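You operate a simulated robot arm through the tools that you are given. There is no shell and no other tool.

The job below is to be done with a simulated robot arm. You get a single attempt, and the scene is never put back.

JOB
Dump the spent grain down the chute until the EMPTY lamp lights.
Fine: height wheel to LOW and the yellow slide open first, run the rake on FAST, then stop it and shut the slide; leave the taps and the other levers. Where these are worked on the way, their far stop is far enough and under half their travel is too little: yellow slide.

It is judged by the outcome, as a careful person would: the job done as asked, and still so three seconds after it is handed in. It fails if anything else is knocked over, pushed out of place, dropped, spilled or broken.

ROBOT AND FRAMES
A 6-joint arm with a fingered hand, fixed in place. Base frame: the origin is at the foot of the arm, x ahead of it, y to its left, z up. Readings come in mm, degrees, newtons and seconds.
With the tool pointing down near the work surface it reaches from about 280 to 700 mm from the base axis. Its first joint turns from -166.0 to 166.0 degrees. Payload 4 kg.
The tool frame sits at the grasp point between the pads (the TCP): z along the fingers, y along the line on which they close. The tips reach 22 mm beyond it. The gripper opens to 112 mm. The gripper's body begins 60 mm behind the TCP. The gripper is a hand of 4 fingers: y runs from the thumb to the fingers, the wrist lies at [0, 0, -218] in the tool frame.
Orientation is that of the tool frame in the base frame, as a unit quaternion [x, y, z, w]. With the fingers straight down and closing along the base's y, the tool's x points along the base's -x, its y along +y and its z along -z.

CONTROLS
- The arm moves only by the tool arm_command. Its argument "steps" is a list of rows, each a list of 2 entries, a list of its own where there are three numbers: the shift along the base's x, y, z in mm, then the turn, a rotation vector about the base's x, y, z in degrees. In form: [[[x, y, z], [wx, wy, wz]], ...]. A call has 1 to 20 rows; each row is the pose to reach, as a shift and turn from the pose commanded when the call began. Rows are played at 5 a second. More than 50 mm and 8.6 degrees between two rows, and nothing of the call is played. Where a pose cannot be reached the arm comes as near as it can. A force on the tool above 60 N (or 10 N above the force at the start of the call, whichever is more), or a blocked arm, ends the call early, and 0.2 s more pass. In this call time passes only in rows, and 0.2 s behind the last. It gives the time, the measured TCP pose, the force on the tool (base axes), the opening and the grip force at its end, in the units of the frame above (readings bear some noise), with the torque about the TCP (base axes, N m) and any sound that the robot's microphone picked up.
- Cameras (640 x 400 px; columns grow to the right, rows downward): "scene" is fixed at [398.1, 499.8, 1628.1]; the picture's right is [-0.99, -0.11, 0.00], its down [-0.06, 0.61, -0.79] and it looks along [0.08, -0.79, -0.61] (base axes); focal length 354 px, centre (320, 200). "wrist" rides on the gripper at [69, 4, -83] in the tool frame; the picture's right is [-0.06, 1.00, 0.00], its down [-0.77, -0.05, -0.64] and it looks along [-0.64, -0.04, 0.77] (tool axes); focal length 243 px, centre (320, 200). There is no depth. A picture from a camera that has moved, and an enlarged one, comes with that camera's place and axes in the base frame and with its lens.
- camera(camera): a new picture of that camera. No time passes.
- set_fingers(finger1, finger2, finger3, thumb_bend): sets how far each is bent, from 0 (flat) to 1 (curled in); at 0.3 the hand is open as for a grip, at 0.7 the pads meet at the TCP. One left out holds its place. A second passes; each finger stops where it meets its share of the squeeze, and holds until it gets a number again. It is the only way to open and close the hand. It gives what a move gives, with no picture; readings hold the bend of each and the force on the fingers (four entries, about 0 where the hand has none), thumb and palm.
- close_up(camera, box): a new picture of the part [left, top, right, bottom] of that camera's present view, enlarged. No time passes.
- finish_job(): hands the job in; it is judged then, once.

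Nothing tells you positions but the pictures and the camera data. Unless the task says otherwise, let go and move clear before handing in.

The tools are called after "Call:" by a JSON object that holds its "method" and its "body". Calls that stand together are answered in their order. arm_command: Moves the arm, as the interface text tells. Its arguments: {"type":"object","properties":{"steps":{"type":"array","items":{"type":"array"}}},"required":["steps"]} The other tools are called the same way: set_fingers (finger1, finger2, finger3, thumb_bend) moves the fingers one by one; camera (camera) takes a picture; close_up (camera, box) takes an enlarged picture of a part of a camera's view; finish_job () hands the job in.

At the start:

```text
clock: 0.0
eef_pos: [275.0, -291.1, 1252.4]
tcp_rot: [0.0, 1.0, 0.0, 0.0]
contact_force: [-0.1, -0.5, -0.3]
ft_torque: [-0.02, 0.0, 0.0]
gripper_width: 112.4
gripper_force: 0.1
shape: jaw
bend: [0.3, 0.3, 0.3, 0.3]
finger forces: [0.0, 0.0, 0.0, 0.0, 0.1, 0.0]
```

scene: 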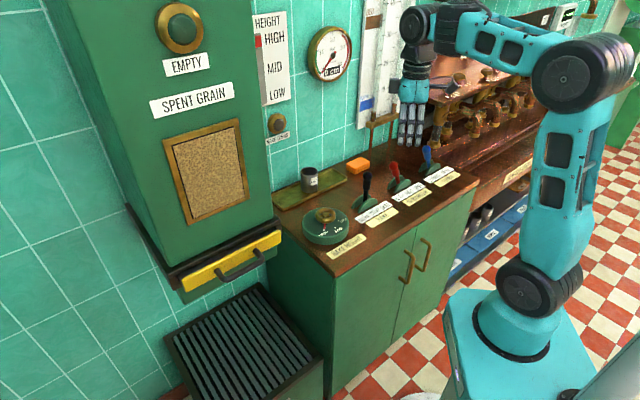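
wrist: 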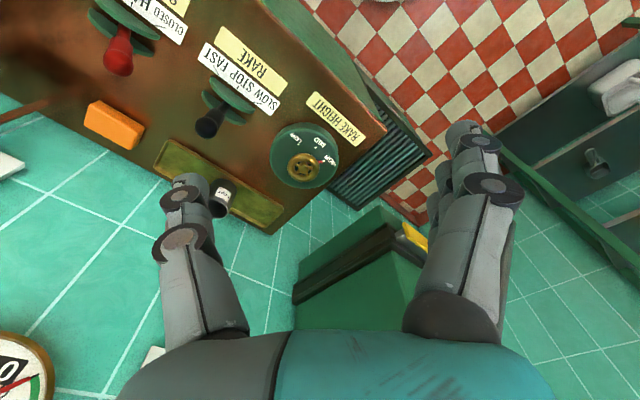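

I see a spent grain bin with an EMPTY lamp and a yellow slide at the left, and a counter with a height dial, a rake lever (black), a red and a blue lever. I'll look closer before moving.

Call:
{"method": "close_up", "body": {"camera": "scene", "box": [280, 130, 480, 280]}}

Call:
{"method": "close_up", "body": {"camera": "scene", "box": [120, 190, 360, 340]}}

Call:
{"method": "close_up", "body": {"camera": "scene", "box": [140, 0, 380, 150]}}

Call:
{"method": "close_up", "body": {"camera": "wrist", "box": [80, 0, 400, 240]}}

```text
2.67 times, centred on (380, 205) of scene
camera zoom: at [398.1, 499.8, 1628.1], right [-0.99, -0.11, 0.0], down [-0.06, 0.61, -0.79], along [0.08, -0.79, -0.61], focal length 944 px, centre (160, 187)
```

zoom: 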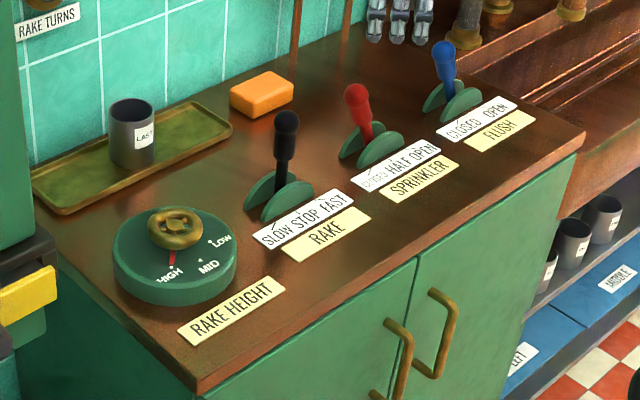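

```text
2.67 times, centred on (240, 265) of scene
camera zoom: at [398.1, 499.8, 1628.1], right [-0.99, -0.11, 0.0], down [-0.06, 0.61, -0.79], along [0.08, -0.79, -0.61], focal length 944 px, centre (533, 27)
```

zoom: 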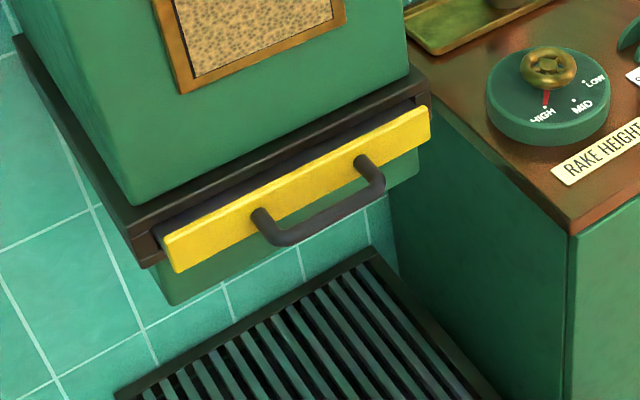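

```text
2.67 times, centred on (260, 75) of scene
camera zoom: at [398.1, 499.8, 1628.1], right [-0.99, -0.11, 0.0], down [-0.06, 0.61, -0.79], along [0.08, -0.79, -0.61], focal length 944 px, centre (480, 533)
```

zoom: 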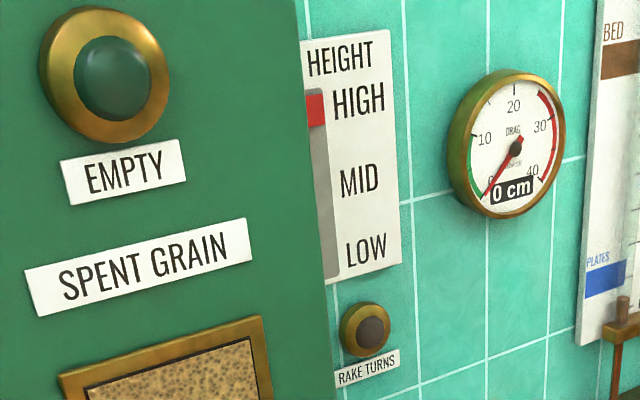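

```text
1.67 times, centred on (240, 120) of wrist
camera zoom: at [206.4, -285.8, 1335.5], right [0.06, 1.0, 0.0], down [0.77, -0.05, 0.64], along [0.64, -0.04, -0.77], focal length 404 px, centre (453, 333)
```

zoom: 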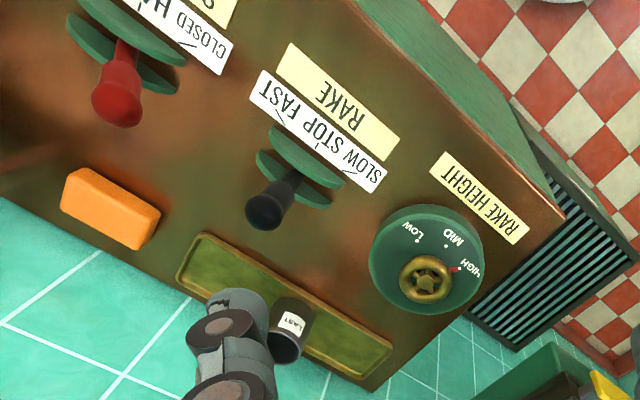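

I take the counter's long side to run along base (0.7, 0.7), with the front facing (-0.7, 0.7), the height wheel near (465, -334, 920) and the slide handle near (660, -89, 930). I'll turn the hand so its camera faces the wall squarely and take a second view to pin these down.

Call:
{"method": "arm_command", "body": {"steps": [[[5, 5, 0], [0, 0, -8]], [[15, 15, 0], [0, 0, -16]], [[25, 25, 0], [0, 0, -24]], [[40, 40, 0], [0, 0, -32]], [[55, 55, 0], [0, 0, -40]], [[65, 65, 0], [0, 0, -45]]]}}

Call:
{"method": "camera", "body": {"camera": "wrist"}}

Call:
{"method": "camera", "body": {"camera": "scene"}}

```text
clock: 1.4
eef_pos: [339.9, -224.7, 1253.8]
tcp_rot: [0.384, 0.924, 0.0, 0.0]
contact_force: [0.9, 0.1, -1.2]
ft_torque: [-0.05, 0.0, 0.02]
gripper_width: 112.0
gripper_force: 0.1
shape: jaw
bend: [0.3, 0.3, 0.3, 0.3]
finger forces: [0.0, 0.1, 0.1, 0.1, 0.0, 0.0]
```

```text
taken
camera wrist: at [294.4, -173.5, 1336.1], right [0.75, 0.66, 0.0], down [0.51, -0.58, 0.64], along [0.42, -0.48, -0.77], focal length 243 px, centre (320, 200)
```

wrist: 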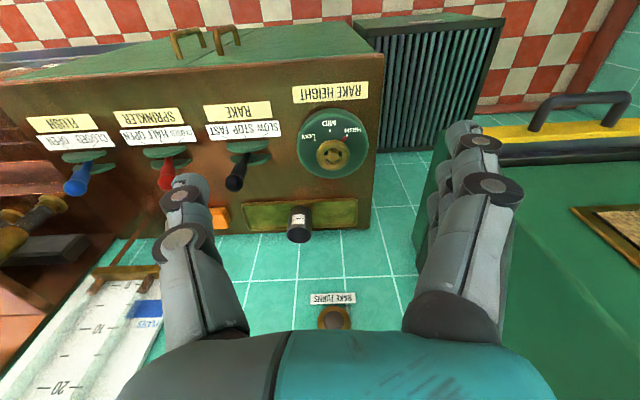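

```text
taken
```

scene: 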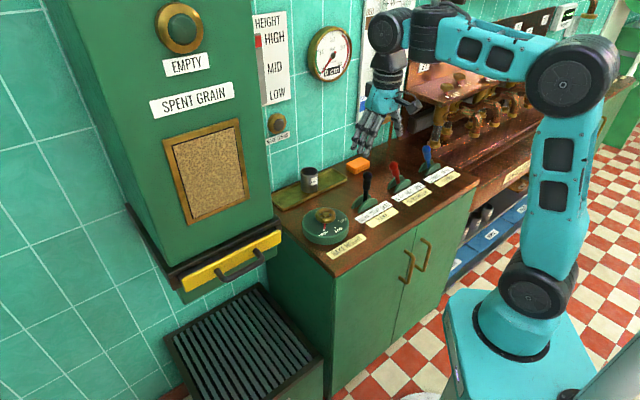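

The wheel, levers and slide handle are all visible now. I'll enlarge these to read pixel positions accurately.

Call:
{"method": "close_up", "body": {"camera": "wrist", "box": [50, 70, 390, 250]}}

Call:
{"method": "close_up", "body": {"camera": "wrist", "box": [440, 70, 640, 220]}}

```text
1.88 times, centred on (220, 160) of wrist
camera zoom: at [294.4, -173.5, 1336.1], right [0.75, 0.66, 0.0], down [0.51, -0.58, 0.64], along [0.42, -0.48, -0.77], focal length 457 px, centre (508, 275)
```

zoom: 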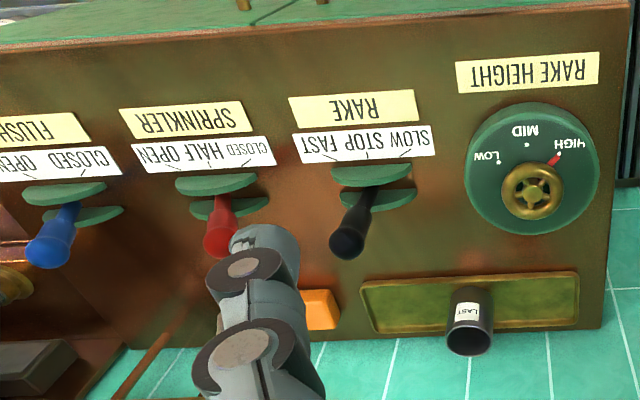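

```text
2.67 times, centred on (540, 145) of wrist
camera zoom: at [294.4, -173.5, 1336.1], right [0.75, 0.66, 0.0], down [0.51, -0.58, 0.64], along [0.42, -0.48, -0.77], focal length 647 px, centre (-267, 347)
```

zoom: 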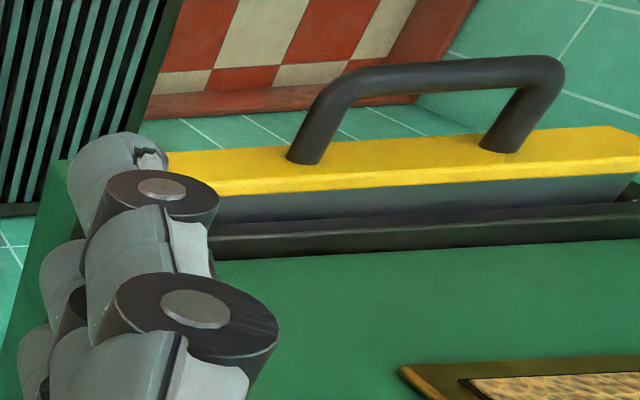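

Triangulating gives: wheel hub about (470, -333, 922), rake lever knob about (348, -467, 988) upright, slide handle bar centre about (627, -16, 1009) running along (0.7, 0.7). Next I hover above the wheel for a close look.

Call:
{"method": "arm_command", "body": {"steps": [[[26, -21, -38], [0, 0, 0]], [[52, -43, -76], [0, 0, 0]], [[78, -64, -114], [0, 0, 0]], [[104, -86, -152], [0, 0, 0]], [[122, -100, -180], [0, 0, 0]], [[130, -107, -192], [0, 0, 0]]]}}

Call:
{"method": "camera", "body": {"camera": "wrist"}}

Call:
{"method": "camera", "body": {"camera": "scene"}}

```text
refused: row 1 steps farther than a row can; nothing moved
```

```text
taken
camera wrist: at [294.4, -173.5, 1336.1], right [0.75, 0.66, 0.0], down [0.51, -0.58, 0.64], along [0.42, -0.48, -0.77], focal length 243 px, centre (320, 200)
```

wrist: 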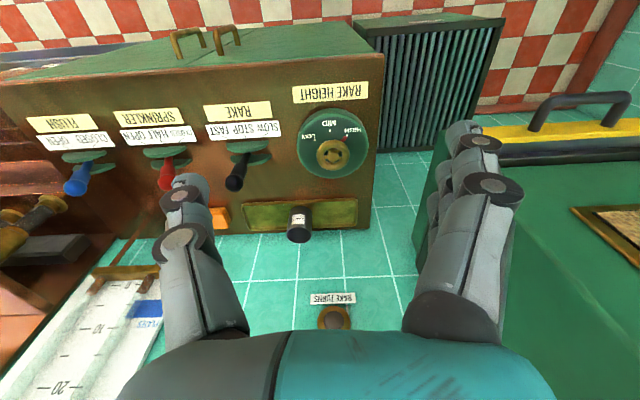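

```text
taken
```

scene: 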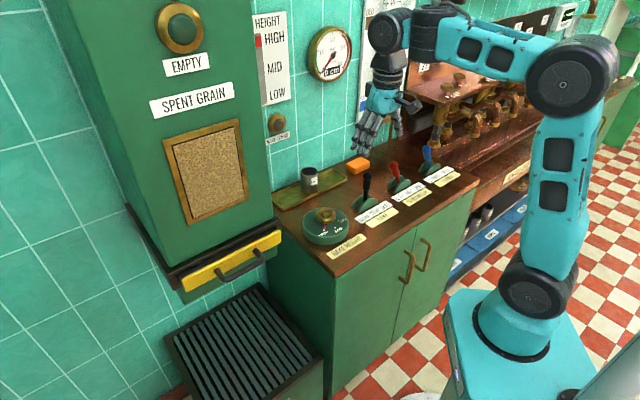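

Nothing moved because the first row was just over 50 mm. I'll repeat the move with smaller steps to hover above the wheel.

Call:
{"method": "arm_command", "body": {"steps": [[[18, -15, -27], [0, 0, 0]], [[41, -34, -61], [0, 0, 0]], [[64, -53, -95], [0, 0, 0]], [[87, -72, -129], [0, 0, 0]], [[110, -91, -163], [0, 0, 0]], [[124, -102, -184], [0, 0, 0]], [[130, -107, -192], [0, 0, 0]]]}}

Call:
{"method": "camera", "body": {"camera": "wrist"}}

Call:
{"method": "camera", "body": {"camera": "scene"}}

```text
clock: 3.0
eef_pos: [471.2, -333.6, 1061.4]
tcp_rot: [0.383, 0.924, 0.0, 0.0]
contact_force: [-0.1, 0.7, 0.0]
ft_torque: [-0.01, -0.04, 0.02]
gripper_width: 112.0
gripper_force: 0.2
shape: jaw
bend: [0.3, 0.3, 0.3, 0.3]
finger forces: [0.0, 0.0, 0.1, 0.1, 0.0, 0.0]
```

```text
taken
camera wrist: at [424.7, -281.7, 1143.7], right [0.75, 0.66, 0.0], down [0.51, -0.58, 0.64], along [0.42, -0.48, -0.77], focal length 243 px, centre (320, 200)
```

wrist: 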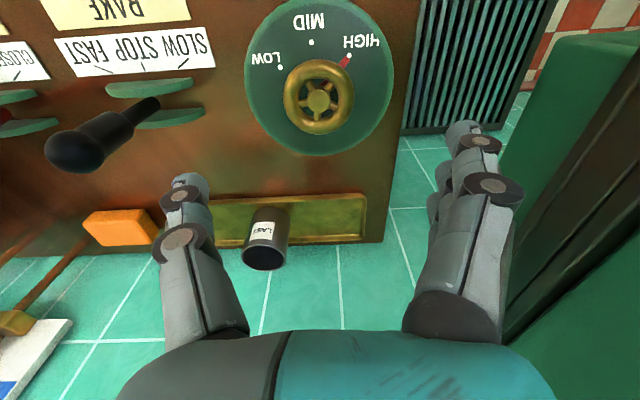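

```text
taken
```

scene: 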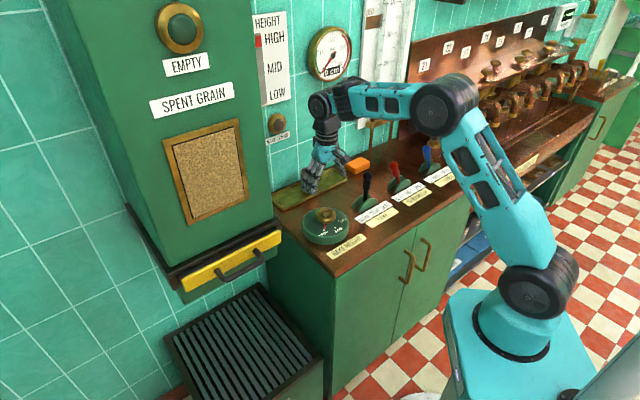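

The hand is directly over the wheel; the pointer is at HIGH and LOW is about 110° counterclockwise. I'll pre-turn the hand -55° and come down partway.

Call:
{"method": "arm_command", "body": {"steps": [[[0, -1, -10], [0, 0, -8]], [[0, -1, -30], [0, 0, -16]], [[0, -1, -50], [0, 0, -24]], [[0, -1, -65], [0, 0, -32]], [[0, -1, -80], [0, 0, -40]], [[0, -1, -90], [0, 0, -48]], [[0, -1, -95], [0, 0, -55]]]}}

Call:
{"method": "camera", "body": {"camera": "wrist"}}

Call:
{"method": "close_up", "body": {"camera": "scene", "box": [220, 80, 460, 260]}}

```text
clock: 4.6
eef_pos: [469.3, -333.6, 965.4]
tcp_rot: [0.766, 0.642, 0.0, 0.0]
contact_force: [-0.8, -2.1, 0.1]
ft_torque: [0.04, 0.02, -0.04]
gripper_width: 112.0
gripper_force: 0.1
shape: jaw
bend: [0.3, 0.3, 0.3, 0.3]
finger forces: [0.1, 0.0, 0.0, 0.1, 0.0, 0.0]
```

```text
taken
camera wrist: at [487.0, -266.0, 1048.1], right [0.97, -0.24, 0.0], down [-0.18, -0.74, 0.64], along [-0.15, -0.62, -0.77], focal length 243 px, centre (320, 200)
```

wrist: 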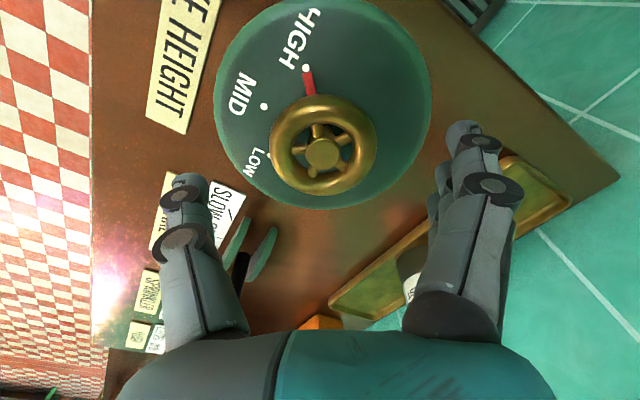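

```text
2.22 times, centred on (340, 170) of scene
camera zoom: at [398.1, 499.8, 1628.1], right [-0.99, -0.11, 0.0], down [-0.06, 0.61, -0.79], along [0.08, -0.79, -0.61], focal length 787 px, centre (276, 267)
```

zoom: 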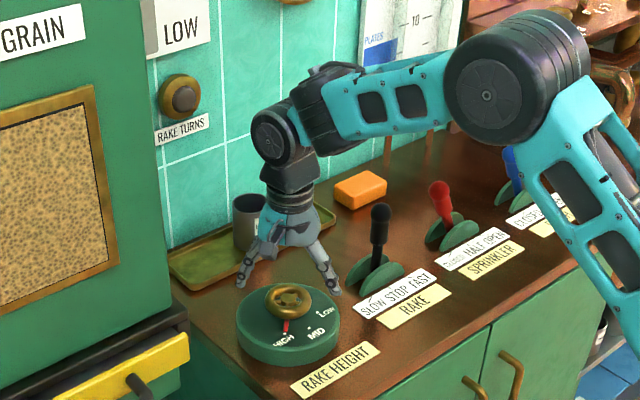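

The hub sits within about 2 mm of the grasp axis. I'll lower to the wheel rim height and check.

Call:
{"method": "arm_command", "body": {"steps": [[[0, 0, -10], [0, 0, 0]], [[0, 0, -20], [0, 0, 0]], [[0, 0, -30], [0, 0, 0]], [[0, 0, -38], [0, 0, 0]], [[0, 0, -43], [0, 0, 0]]]}}

Call:
{"method": "camera", "body": {"camera": "wrist"}}

Call:
{"method": "close_up", "body": {"camera": "scene", "box": [270, 140, 390, 260]}}

```text
clock: 5.8
eef_pos: [469.8, -333.3, 923.0]
tcp_rot: [0.766, 0.643, 0.001, -0.001]
contact_force: [-0.4, -0.7, 0.8]
ft_torque: [0.03, 0.02, 0.01]
gripper_width: 111.9
gripper_force: 0.1
shape: jaw
bend: [0.3, 0.3, 0.3, 0.3]
finger forces: [0.1, 0.0, 0.1, 0.1, 0.0, 0.1]
```

```text
taken
camera wrist: at [487.1, -266.0, 1005.3], right [0.97, -0.24, 0.0], down [-0.18, -0.74, 0.64], along [-0.15, -0.62, -0.77], focal length 243 px, centre (320, 200)
```

wrist: 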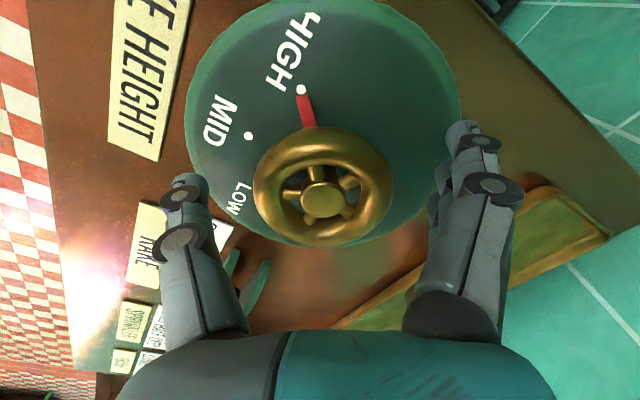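

```text
3.33 times, centred on (330, 200) of scene
camera zoom: at [398.1, 499.8, 1628.1], right [-0.99, -0.11, 0.0], down [-0.06, 0.61, -0.79], along [0.08, -0.79, -0.61], focal length 1180 px, centre (287, 200)
```

zoom: 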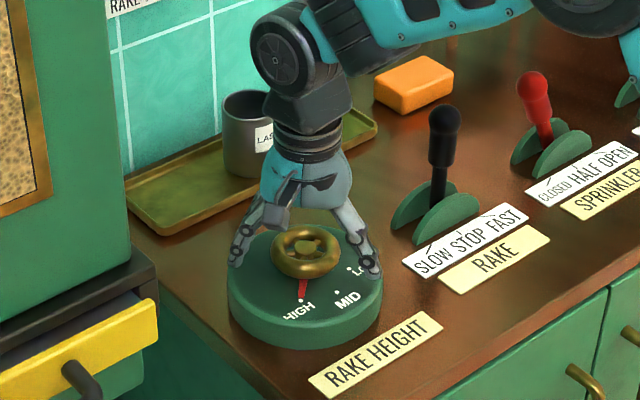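

The wheel rim is centred between thumb and fingers at the grasp point. I'll close on it.

Call:
{"method": "set_fingers", "body": {"finger1": 0.7, "finger2": 0.7, "finger3": 0.7, "thumb_bend": 0.7}}

Call:
{"method": "camera", "body": {"camera": "wrist"}}

Call:
{"method": "close_up", "body": {"camera": "scene", "box": [270, 140, 390, 260]}}

```text
clock: 6.8
eef_pos: [470.3, -333.7, 922.1]
tcp_rot: [0.766, 0.643, -0.001, 0.001]
contact_force: [9.2, -1.0, -13.0]
ft_torque: [-0.01, -0.3, 0.02]
gripper_width: 53.2
gripper_force: 25.1
shape: fingers
bend: [0.55, 0.5, 0.52, 0.56]
finger forces: [10.1, 9.8, 10.4, 0.1, 20.2, 0.0]
```

```text
taken
camera wrist: at [487.6, -266.0, 1004.9], right [0.97, -0.24, 0.0], down [-0.18, -0.75, 0.64], along [-0.15, -0.62, -0.77], focal length 243 px, centre (320, 200)
```

wrist: 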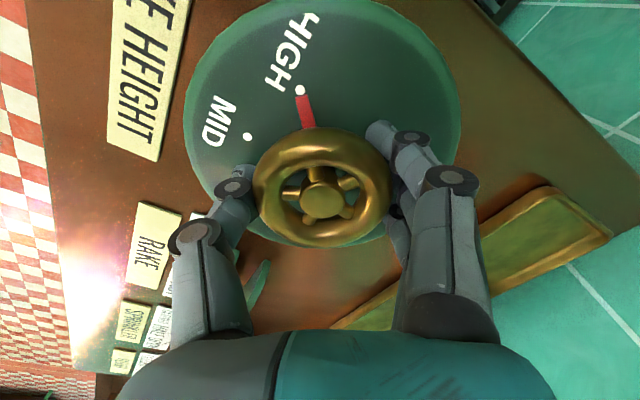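

```text
3.33 times, centred on (330, 200) of scene
camera zoom: at [398.1, 499.8, 1628.1], right [-0.99, -0.11, 0.0], down [-0.06, 0.61, -0.79], along [0.08, -0.79, -0.61], focal length 1180 px, centre (287, 200)
```

zoom: 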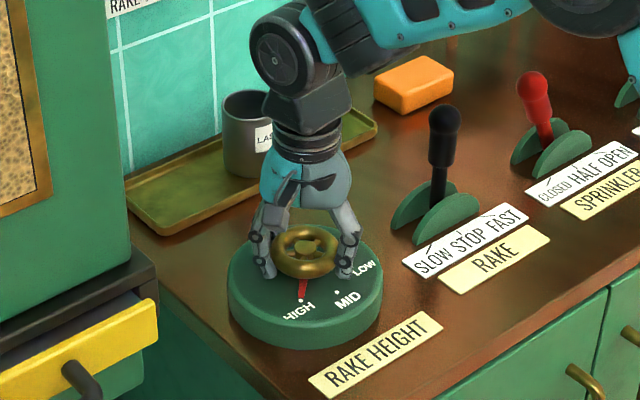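

All fingers and the thumb hold the rim. I'll turn counterclockwise in small steps, first to about MID.

Call:
{"method": "arm_command", "body": {"steps": [[[0, 0, 0], [0, 0, 6]], [[0, 0, 0], [0, 0, 12]], [[0, 0, 0], [0, 0, 18]], [[0, 0, 0], [0, 0, 24]], [[0, 0, 0], [0, 0, 30]], [[0, 0, 0], [0, 0, 36]], [[0, 0, 0], [0, 0, 42]], [[0, 0, 0], [0, 0, 48]], [[0, 0, 0], [0, 0, 54]]]}}

Call:
{"method": "camera", "body": {"camera": "wrist"}}

Call:
{"method": "close_up", "body": {"camera": "scene", "box": [230, 0, 390, 260]}}

```text
clock: 8.8
eef_pos: [471.4, -332.8, 921.4]
tcp_rot: [0.39, 0.921, 0.0, -0.001]
contact_force: [-3.1, -1.3, -12.4]
ft_torque: [0.22, -0.19, -0.07]
gripper_width: 53.4
gripper_force: 26.0
shape: fingers
bend: [0.56, 0.51, 0.53, 0.56]
finger forces: [8.4, 7.9, 8.4, 0.0, 26.5, 0.0]
```

```text
taken
camera wrist: at [425.8, -280.4, 1004.9], right [0.76, 0.65, 0.0], down [0.5, -0.58, 0.64], along [0.42, -0.49, -0.77], focal length 243 px, centre (320, 200)
```

wrist: 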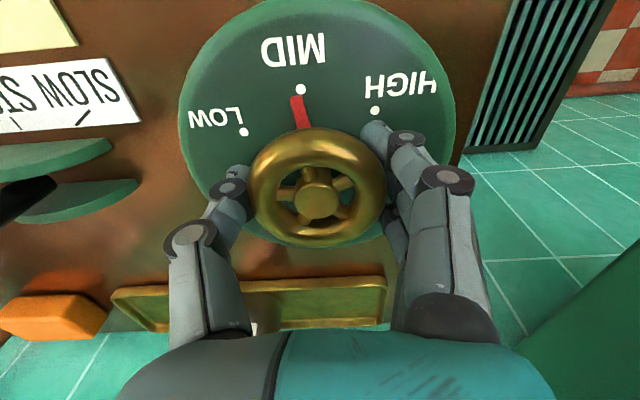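

```text
1.54 times, centred on (310, 130) of scene
camera zoom: at [398.1, 499.8, 1628.1], right [-0.99, -0.11, 0.0], down [-0.06, 0.61, -0.79], along [0.08, -0.79, -0.61], focal length 545 px, centre (335, 308)
```

zoom: 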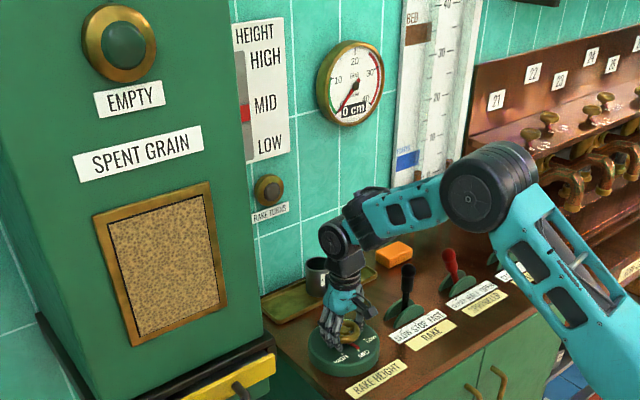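

The pointer follows and the wall marker now reads MID. I'll continue another ~55° to LOW.

Call:
{"method": "arm_command", "body": {"steps": [[[0, 0, 0], [0, 0, 6]], [[0, 0, 0], [0, 0, 12]], [[0, 0, 0], [0, 0, 18]], [[0, 0, 0], [0, 0, 24]], [[0, 0, 0], [0, 0, 30]], [[0, 0, 0], [0, 0, 36]], [[0, 0, 0], [0, 0, 42]], [[0, 0, 0], [0, 0, 48]], [[0, 0, 0], [0, 0, 54]], [[0, 0, 0], [0, 0, 57]]]}}

Call:
{"method": "camera", "body": {"camera": "wrist"}}

Call:
{"method": "close_up", "body": {"camera": "scene", "box": [230, 0, 390, 260]}}

```text
clock: 11.0
eef_pos: [471.5, -333.2, 923.4]
tcp_rot: [-0.098, 0.995, -0.001, 0.002]
contact_force: [-1.5, -3.0, -18.2]
ft_torque: [-0.08, -0.13, -0.88]
gripper_width: 57.2
gripper_force: 27.2
shape: fingers
bend: [0.54, 0.51, 0.55, 0.56]
finger forces: [10.7, 10.6, 9.8, 0.0, 24.8, 0.1]
```

```text
taken
camera wrist: at [403.5, -342.8, 1005.7], right [-0.13, 0.99, 0.0], down [0.76, 0.1, 0.64], along [0.64, 0.08, -0.76], focal length 243 px, centre (320, 200)
```

wrist: 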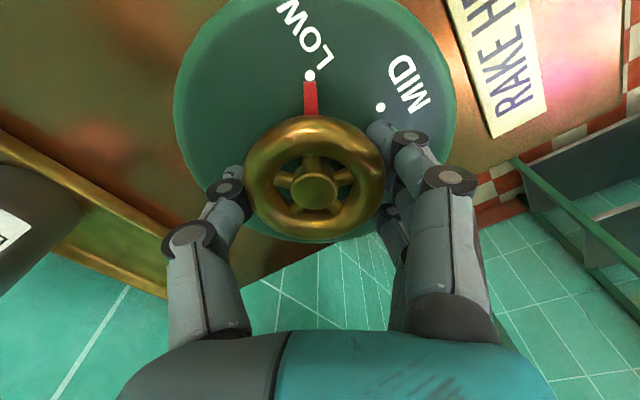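

```text
1.54 times, centred on (310, 130) of scene
camera zoom: at [398.1, 499.8, 1628.1], right [-0.99, -0.11, 0.0], down [-0.06, 0.61, -0.79], along [0.08, -0.79, -0.61], focal length 545 px, centre (335, 308)
```

zoom: 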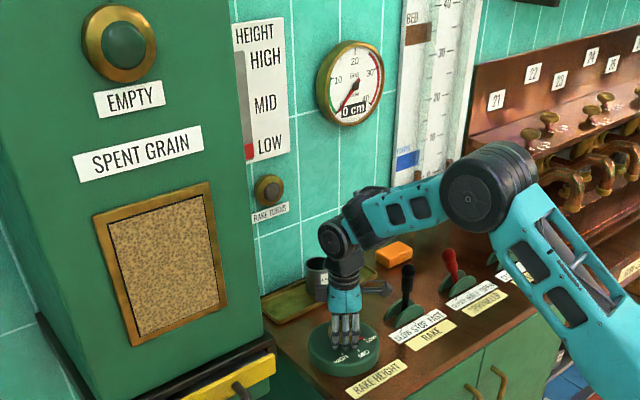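

The pointer is on LOW, at its stop, and the wall marker agrees. I'll release and lift clear.

Call:
{"method": "set_fingers", "body": {"finger1": 0.3, "finger2": 0.3, "finger3": 0.3, "thumb_bend": 0.3}}

Call:
{"method": "arm_command", "body": {"steps": [[[0, 0, 15], [0, 0, 0]], [[0, 0, 40], [0, 0, 0]], [[0, 0, 75], [0, 0, 0]], [[0, 0, 115], [0, 0, 0]], [[0, 0, 155], [0, 0, 0]], [[0, 0, 178], [0, 0, 0]]]}}

Call:
{"method": "camera", "body": {"camera": "wrist"}}

Call:
{"method": "close_up", "body": {"camera": "scene", "box": [230, 0, 390, 260]}}

```text
clock: 12.0
eef_pos: [471.3, -333.2, 921.6]
tcp_rot: [-0.096, 0.995, 0.0, 0.0]
contact_force: [0.8, 0.3, 0.1]
ft_torque: [-0.03, -0.03, -0.01]
gripper_width: 112.5
gripper_force: 0.1
shape: fingers
bend: [0.3, 0.3, 0.3, 0.3]
finger forces: [0.0, 0.0, 0.0, 0.1, 0.0, 0.1]
```

```text
clock: 13.4
eef_pos: [471.1, -331.9, 1102.2]
tcp_rot: [-0.096, 0.995, 0.0, 0.0]
contact_force: [-0.3, 1.0, -0.5]
ft_torque: [0.02, -0.01, 0.02]
gripper_width: 112.7
gripper_force: 0.0
shape: fingers
bend: [0.3, 0.3, 0.3, 0.3]
finger forces: [0.1, 0.0, 0.0, 0.0, 0.0, 0.1]
```

```text
taken
camera wrist: at [402.1, -340.9, 1184.6], right [-0.13, 0.99, 0.0], down [0.76, 0.1, 0.64], along [0.64, 0.08, -0.77], focal length 243 px, centre (320, 200)
```

wrist: 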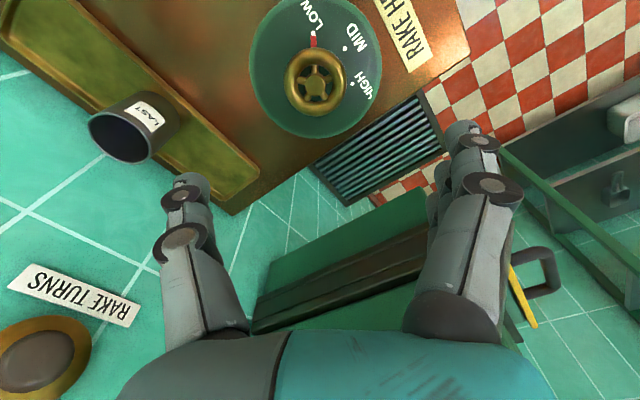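

```text
1.54 times, centred on (310, 130) of scene
camera zoom: at [398.1, 499.8, 1628.1], right [-0.99, -0.11, 0.0], down [-0.06, 0.61, -0.79], along [0.08, -0.79, -0.61], focal length 545 px, centre (335, 308)
```

zoom: 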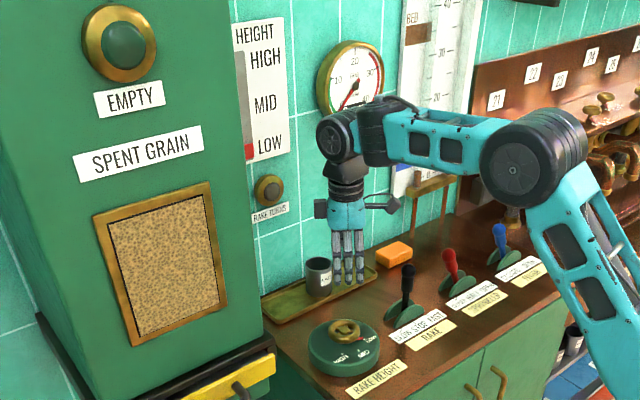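

LOW is held. Now I'll back out from the counter and swing over to a point in front of the yellow slide, staying well clear of the bin.

Call:
{"method": "arm_command", "body": {"steps": [[[-28, 28, 0], [0, 0, 4]], [[-56, 57, 0], [0, 0, 8]], [[-84, 85, 0], [0, 0, 12]], [[-112, 113, 0], [0, 0, 16]], [[-140, 142, 0], [0, 0, 20]], [[-160, 165, 0], [0, 0, 22]], [[-140, 195, 0], [0, 0, 24]], [[-113, 228, 0], [0, 0, 26]], [[-86, 261, 0], [0, 0, 28]], [[-59, 294, 0], [0, 0, 30]], [[-32, 327, 0], [0, 0, 32]], [[-5, 360, 0], [0, 0, 34]], [[22, 393, 0], [0, 0, 34]], [[47, 424, 0], [0, 0, 34]]]}}

Call:
{"method": "camera", "body": {"camera": "wrist"}}

Call:
{"method": "camera", "body": {"camera": "scene"}}

```text
clock: 16.4
eef_pos: [518.2, 90.0, 1102.2]
tcp_rot: [-0.382, 0.924, 0.0, 0.0]
contact_force: [0.9, 0.2, 0.0]
ft_torque: [0.0, -0.01, -0.01]
gripper_width: 112.4
gripper_force: 0.0
shape: fingers
bend: [0.3, 0.3, 0.3, 0.3]
finger forces: [0.0, 0.0, 0.0, 0.0, 0.0, 0.0]
```

```text
taken
camera wrist: at [466.5, 44.0, 1184.6], right [-0.66, 0.75, 0.0], down [0.58, 0.51, 0.64], along [0.48, 0.42, -0.77], focal length 243 px, centre (320, 200)
```

wrist: 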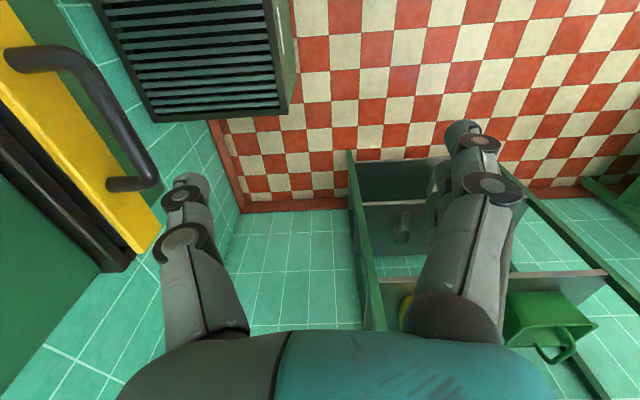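

```text
taken
```

scene: 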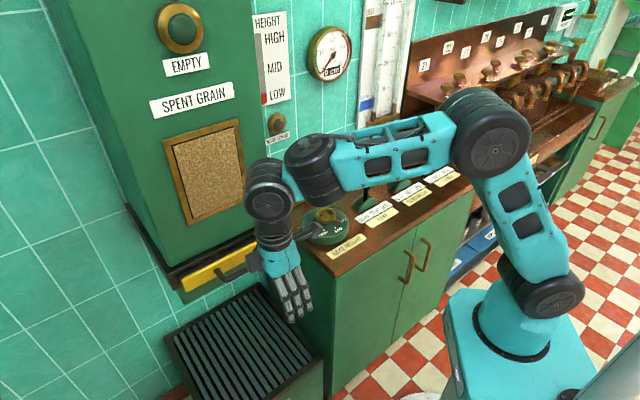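

The handle bar is confirmed at about e=428, n=-455, z=1010 (wall-aligned axes). I'll tilt the hand forward in place so it points at the bin with thumb above and fingers below the bar.

Call:
{"method": "arm_command", "body": {"steps": [[[0, 0, 0], [-5.6, -5.6, 0]], [[0, 0, 0], [-11.2, -11.2, 0]], [[0, 0, 0], [-16.8, -16.8, 0]], [[0, 0, 0], [-22.4, -22.4, 0]], [[0, 0, 0], [-28, -28, 0]], [[0, 0, 0], [-33.6, -33.6, 0]], [[0, 0, 0], [-39.2, -39.2, 0]], [[0, 0, 0], [-44.8, -44.8, 0]], [[0, 0, 0], [-50.4, -50.4, 0]], [[0, 0, 0], [-56, -56, 0]]]}}

Call:
{"method": "camera", "body": {"camera": "wrist"}}

Call:
{"method": "camera", "body": {"camera": "scene"}}

```text
clock: 18.6
eef_pos: [515.3, 90.9, 1100.9]
tcp_rot: [-0.296, 0.711, -0.589, 0.245]
contact_force: [-0.4, 0.0, 0.1]
ft_torque: [0.0, 0.01, -0.01]
gripper_width: 112.6
gripper_force: 0.1
shape: fingers
bend: [0.3, 0.3, 0.3, 0.3]
finger forces: [0.0, 0.0, 0.0, 0.0, 0.0, 0.0]
```

```text
taken
camera wrist: at [410.3, 99.8, 1111.5], right [-0.09, 0.18, -0.98], down [0.1, 0.98, 0.17], along [0.99, -0.08, -0.1], focal length 243 px, centre (320, 200)
```

wrist: 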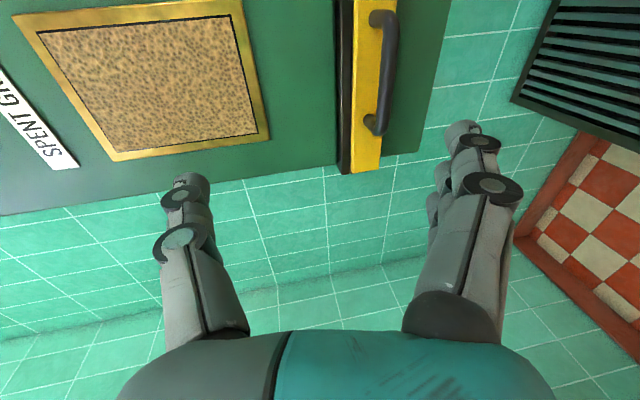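

```text
taken
```

scene: 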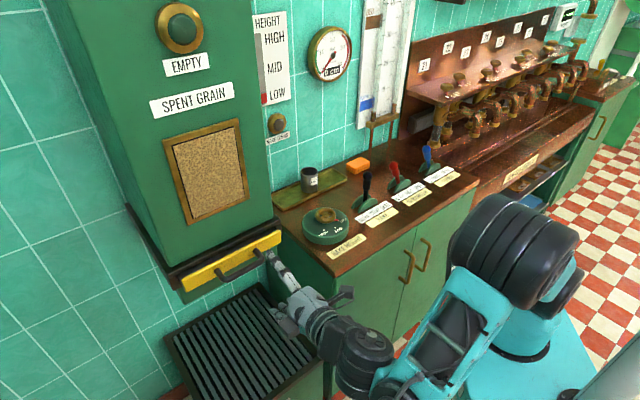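

The arm reaches this pose easily. I'll approach to about 55 mm in front of the handle bar at its height and check alignment.

Call:
{"method": "arm_command", "body": {"steps": [[[5, -5, -30], [0, 0, 0]], [[14, -14, -65], [0, 0, 0]], [[30, -30, -90], [0, 0, 0]], [[50, -50, -94], [0, 0, 0]], [[69, -69, -94], [0, 0, 0]]]}}

Call:
{"method": "camera", "body": {"camera": "wrist"}}

Call:
{"method": "close_up", "body": {"camera": "scene", "box": [140, 190, 380, 340]}}

```text
clock: 19.8
eef_pos: [586.1, 21.3, 1007.0]
tcp_rot: [-0.295, 0.712, -0.589, 0.244]
contact_force: [0.3, -0.1, 1.2]
ft_torque: [0.0, 0.0, 0.02]
gripper_width: 112.6
gripper_force: 0.1
shape: fingers
bend: [0.3, 0.3, 0.3, 0.3]
finger forces: [0.1, 0.0, 0.0, 0.1, 0.0, 0.0]
```

```text
taken
camera wrist: at [479.2, 30.5, 1017.7], right [-0.09, 0.18, -0.98], down [0.1, 0.98, 0.17], along [0.99, -0.08, -0.1], focal length 243 px, centre (320, 200)
```

wrist: 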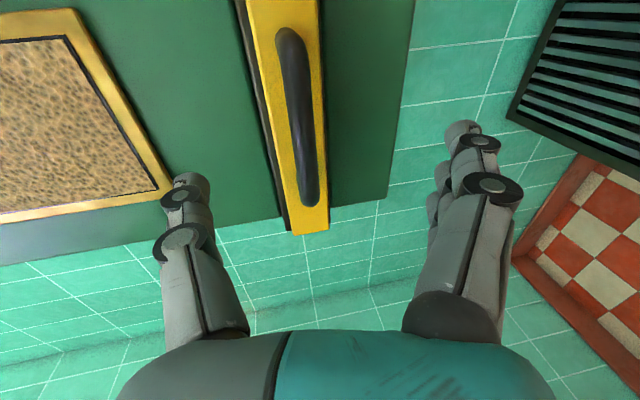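

```text
2.67 times, centred on (260, 265) of scene
camera zoom: at [398.1, 499.8, 1628.1], right [-0.99, -0.11, 0.0], down [-0.06, 0.61, -0.79], along [0.08, -0.79, -0.61], focal length 944 px, centre (480, 27)
```

zoom: 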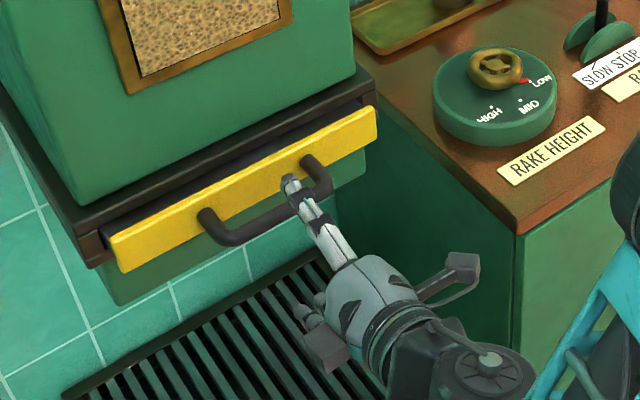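

The bar is at z≈1007, aligned with the hand, mid-handle. I'll move in 51 mm so the bar is between thumb and fingers.

Call:
{"method": "arm_command", "body": {"steps": [[[9, -9, 0], [0, 0, 0]], [[18, -18, 0], [0, 0, 0]], [[27, -27, 0], [0, 0, 0]], [[32, -32, 0], [0, 0, 0]], [[36, -36, 0], [0, 0, 0]]]}}

Call:
{"method": "camera", "body": {"camera": "wrist"}}

Call:
{"method": "close_up", "body": {"camera": "scene", "box": [180, 210, 300, 300]}}

```text
clock: 21.0
eef_pos: [621.6, -14.6, 1007.6]
tcp_rot: [-0.295, 0.712, -0.589, 0.243]
contact_force: [-0.4, -0.5, -0.5]
ft_torque: [0.02, 0.01, 0.01]
gripper_width: 112.9
gripper_force: 0.0
shape: fingers
bend: [0.3, 0.3, 0.3, 0.3]
finger forces: [0.1, 0.0, 0.0, 0.0, 0.0, 0.0]
```

```text
taken
camera wrist: at [515.6, -5.1, 1017.9], right [-0.09, 0.18, -0.98], down [0.1, 0.98, 0.17], along [0.99, -0.08, -0.1], focal length 243 px, centre (320, 200)
```

wrist: 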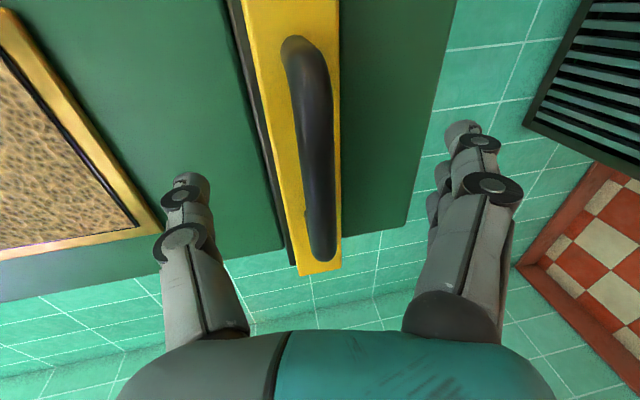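

```text
4.44 times, centred on (240, 255) of scene
camera zoom: at [398.1, 499.8, 1628.1], right [-0.99, -0.11, 0.0], down [-0.06, 0.61, -0.79], along [0.08, -0.79, -0.61], focal length 1574 px, centre (676, -44)
```

zoom: 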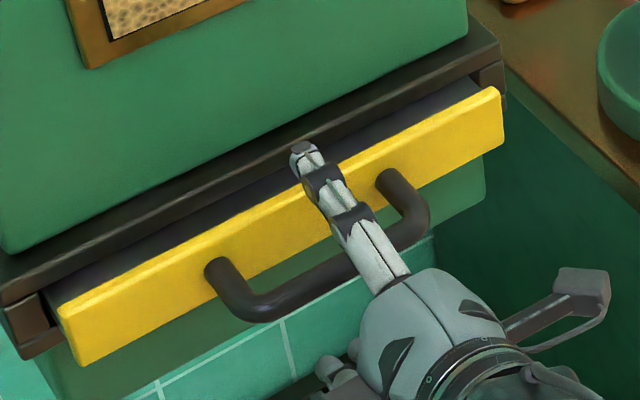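

The bar passes right through the grasp point. Closing the hand on it.

Call:
{"method": "set_fingers", "body": {"finger1": 0.75, "finger2": 0.75, "finger3": 0.75, "thumb_bend": 0.75}}

Call:
{"method": "camera", "body": {"camera": "wrist"}}

Call:
{"method": "close_up", "body": {"camera": "scene", "box": [180, 210, 300, 300]}}

```text
clock: 22.0
eef_pos: [621.7, -14.7, 1005.9]
tcp_rot: [-0.296, 0.712, -0.588, 0.244]
contact_force: [2.4, -1.7, -6.7]
ft_torque: [0.04, 0.05, -0.02]
gripper_width: 10.4
gripper_force: 8.5
shape: fingers
bend: [0.73, 0.73, 0.73, 0.7]
finger forces: [3.7, 3.6, 3.7, 0.0, 6.6, 0.0]
```

```text
taken
camera wrist: at [515.6, -5.2, 1017.5], right [-0.09, 0.18, -0.98], down [0.1, 0.98, 0.17], along [0.99, -0.08, -0.1], focal length 243 px, centre (320, 200)
```

wrist: 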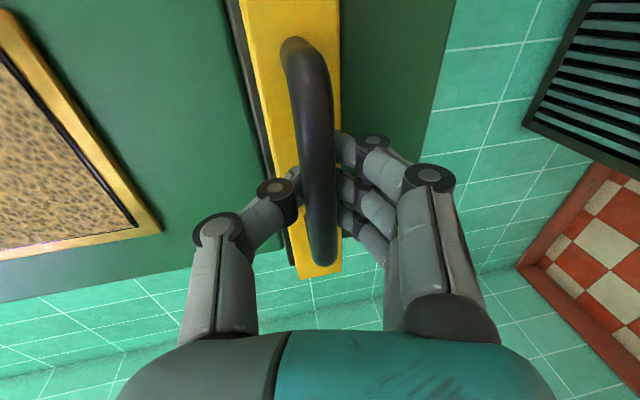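

```text
4.44 times, centred on (240, 255) of scene
camera zoom: at [398.1, 499.8, 1628.1], right [-0.99, -0.11, 0.0], down [-0.06, 0.61, -0.79], along [0.08, -0.79, -0.61], focal length 1574 px, centre (676, -44)
```

zoom: 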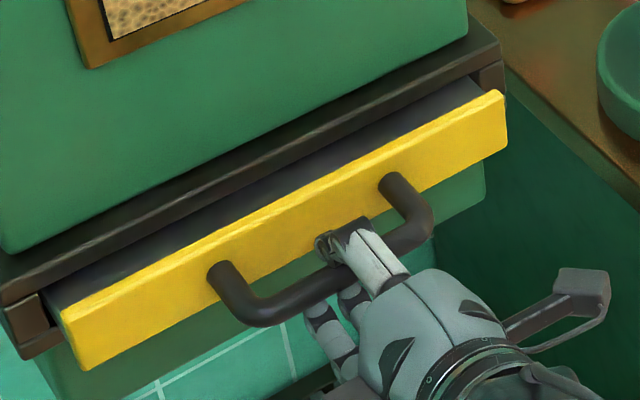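

Hold is light since the target was close; I'll squeeze further for a firmer grip, then pull outward a little as a test.

Call:
{"method": "set_fingers", "body": {"finger1": 1.0, "finger2": 1.0, "finger3": 1.0, "thumb_bend": 1.0}}

Call:
{"method": "arm_command", "body": {"steps": [[[-5, 5, 0], [0, 0, 0]], [[-10, 10, 0], [0, 0, 0]], [[-16, 16, 0], [0, 0, 0]], [[-22, 22, 0], [0, 0, 0]], [[-28, 28, 0], [0, 0, 0]]]}}

Call:
{"method": "camera", "body": {"camera": "wrist"}}

Call:
{"method": "close_up", "body": {"camera": "scene", "box": [150, 190, 310, 310]}}

```text
clock: 23.0
eef_pos: [622.1, -13.4, 1008.1]
tcp_rot: [-0.295, 0.711, -0.589, 0.244]
contact_force: [0.8, -1.8, -1.1]
ft_torque: [-0.01, -0.01, 0.04]
gripper_width: 26.5
gripper_force: 0.8
shape: fingers
bend: [1.0, 0.97, 1.0, 0.91]
finger forces: [1.3, 0.0, 0.9, 0.0, 0.1, 0.0]
```

```text
clock: 24.2
eef_pos: [594.3, 12.8, 1007.3]
tcp_rot: [-0.295, 0.712, -0.589, 0.244]
contact_force: [1.3, -1.9, -0.8]
ft_torque: [-0.06, -0.02, 0.08]
gripper_width: 26.8
gripper_force: 1.1
shape: fingers
bend: [1.0, 0.97, 1.0, 0.91]
finger forces: [1.2, 0.1, 0.6, 0.1, 0.0, 0.0]
```

```text
taken
camera wrist: at [488.1, 22.9, 1017.3], right [-0.09, 0.18, -0.98], down [0.1, 0.98, 0.17], along [0.99, -0.08, -0.1], focal length 243 px, centre (320, 200)
```

wrist: 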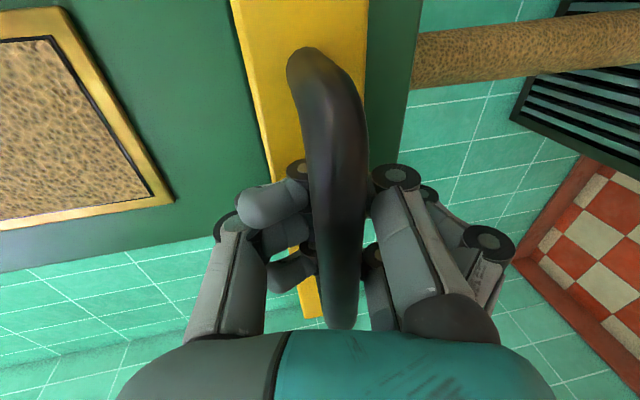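

```text
3.33 times, centred on (230, 250) of scene
camera zoom: at [398.1, 499.8, 1628.1], right [-0.99, -0.11, 0.0], down [-0.06, 0.61, -0.79], along [0.08, -0.79, -0.61], focal length 1180 px, centre (620, 33)
```

zoom: 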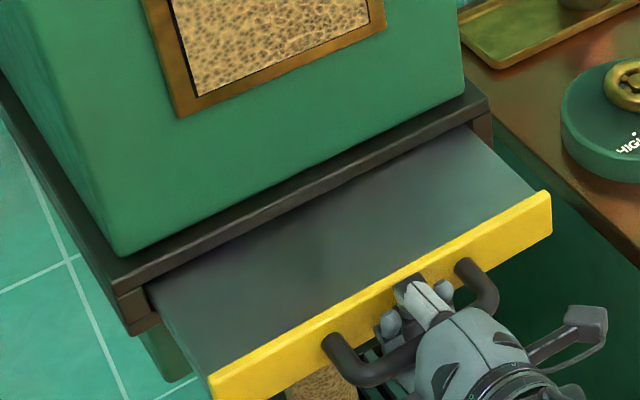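

The fingers wrapped behind the bar and the slide is coming out, with grain beginning to fall. I'll keep pulling until it reaches its stop.

Call:
{"method": "arm_command", "body": {"steps": [[[-7, 7, 0], [0, 0, 0]], [[-14, 14, 0], [0, 0, 0]], [[-21, 21, 0], [0, 0, 0]], [[-28, 28, 0], [0, 0, 0]], [[-35, 35, 0], [0, 0, 0]], [[-42, 42, 0], [0, 0, 0]], [[-49, 49, 0], [0, 0, 0]], [[-56, 56, 0], [0, 0, 0]]]}}

Call:
{"method": "camera", "body": {"camera": "wrist"}}

Call:
{"method": "camera", "body": {"camera": "scene"}}

```text
clock: 25.5
eef_pos: [560.3, 45.6, 1007.4]
tcp_rot: [-0.291, 0.712, -0.591, 0.244]
contact_force: [41.8, -22.9, -7.6]
ft_torque: [-0.25, -0.37, -0.23]
gripper_width: 21.2
gripper_force: 20.9
shape: fingers
bend: [0.96, 0.97, 0.96, 0.91]
finger forces: [21.6, 0.1, 19.8, 0.0, 0.0, 0.0]
stopped in row 6: the force on the tool passed its limit at 72 N (the readings are from after the stop); the commanded pose is now the measured one
```

```text
taken
camera wrist: at [452.9, 56.1, 1017.9], right [-0.08, 0.18, -0.98], down [0.11, 0.98, 0.17], along [0.99, -0.09, -0.1], focal length 243 px, centre (320, 200)
```

wrist: 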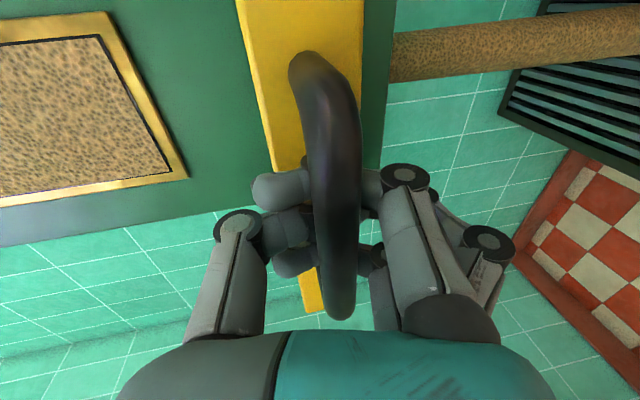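

```text
taken
```

scene: 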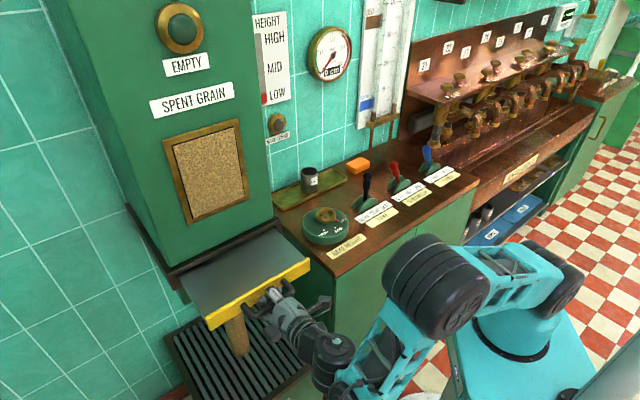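

The slide hit its far stop (about 118 mm of travel) and grain is falling in a column onto the grate. I'll ease the fingers open in stages so they don't push the slide back.

Call:
{"method": "set_fingers", "body": {"finger1": 0.82, "finger2": 0.82, "finger3": 0.82, "thumb_bend": 0.82}}

Call:
{"method": "camera", "body": {"camera": "wrist"}}

Call:
{"method": "close_up", "body": {"camera": "scene", "box": [160, 220, 340, 355]}}

```text
clock: 26.5
eef_pos: [557.3, 49.1, 1007.4]
tcp_rot: [-0.292, 0.712, -0.59, 0.244]
contact_force: [-1.5, 1.2, 0.2]
ft_torque: [0.04, 0.03, 0.01]
gripper_width: 7.8
gripper_force: 0.0
shape: fingers
bend: [0.82, 0.78, 0.82, 0.79]
finger forces: [0.1, 0.0, 0.0, 0.1, 0.1, 0.0]
```

```text
taken
camera wrist: at [450.8, 58.2, 1018.6], right [-0.08, 0.18, -0.98], down [0.11, 0.98, 0.17], along [0.99, -0.09, -0.1], focal length 243 px, centre (320, 200)
```

wrist: 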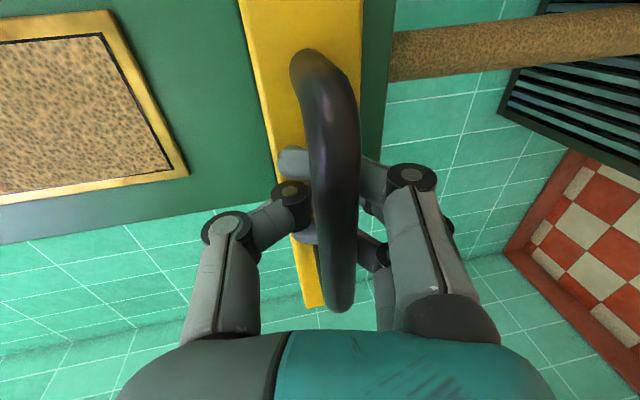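

```text
2.96 times, centred on (250, 288) of scene
camera zoom: at [398.1, 499.8, 1628.1], right [-0.99, -0.11, 0.0], down [-0.06, 0.61, -0.79], along [0.08, -0.79, -0.61], focal length 1049 px, centre (527, -59)
```

zoom: 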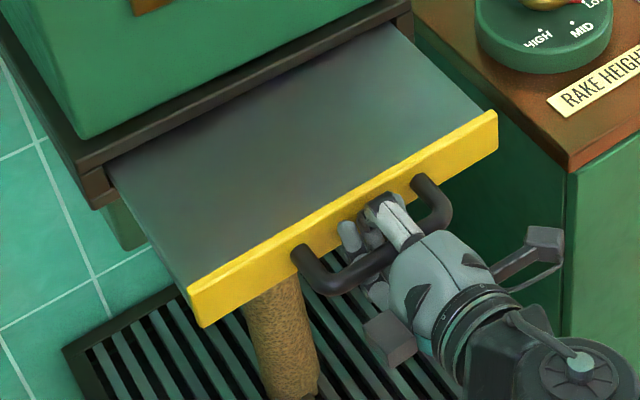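

No load remains. I'll open a bit more and watch that the slide doesn't move.

Call:
{"method": "set_fingers", "body": {"finger1": 0.7, "finger2": 0.7, "finger3": 0.7, "thumb_bend": 0.7}}

Call:
{"method": "camera", "body": {"camera": "wrist"}}

Call:
{"method": "close_up", "body": {"camera": "scene", "box": [160, 220, 340, 355]}}

```text
clock: 27.5
eef_pos: [557.3, 48.6, 1008.3]
tcp_rot: [-0.291, 0.712, -0.591, 0.244]
contact_force: [-0.8, 1.8, 0.3]
ft_torque: [0.0, 0.04, -0.01]
gripper_width: 8.0
gripper_force: 1.1
shape: fingers
bend: [0.7, 0.69, 0.7, 0.71]
finger forces: [0.0, 0.0, 0.0, 0.0, 2.3, 0.0]
```

```text
taken
camera wrist: at [450.8, 58.1, 1018.6], right [-0.08, 0.18, -0.98], down [0.11, 0.98, 0.17], along [0.99, -0.09, -0.1], focal length 243 px, centre (320, 200)
```

wrist: 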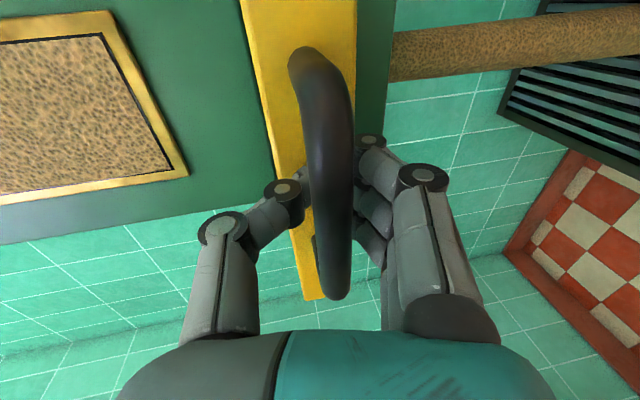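

```text
2.96 times, centred on (250, 288) of scene
camera zoom: at [398.1, 499.8, 1628.1], right [-0.99, -0.11, 0.0], down [-0.06, 0.61, -0.79], along [0.08, -0.79, -0.61], focal length 1049 px, centre (527, -59)
```

zoom: 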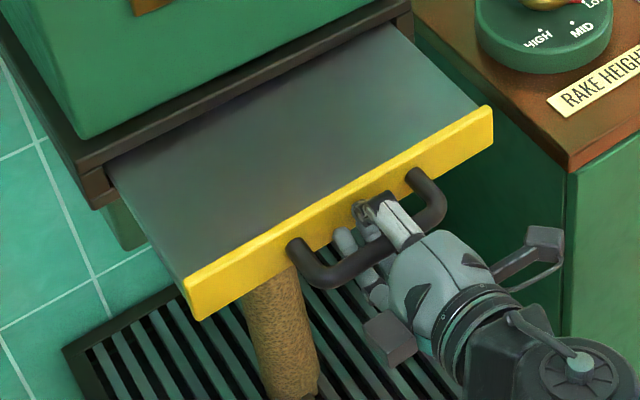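

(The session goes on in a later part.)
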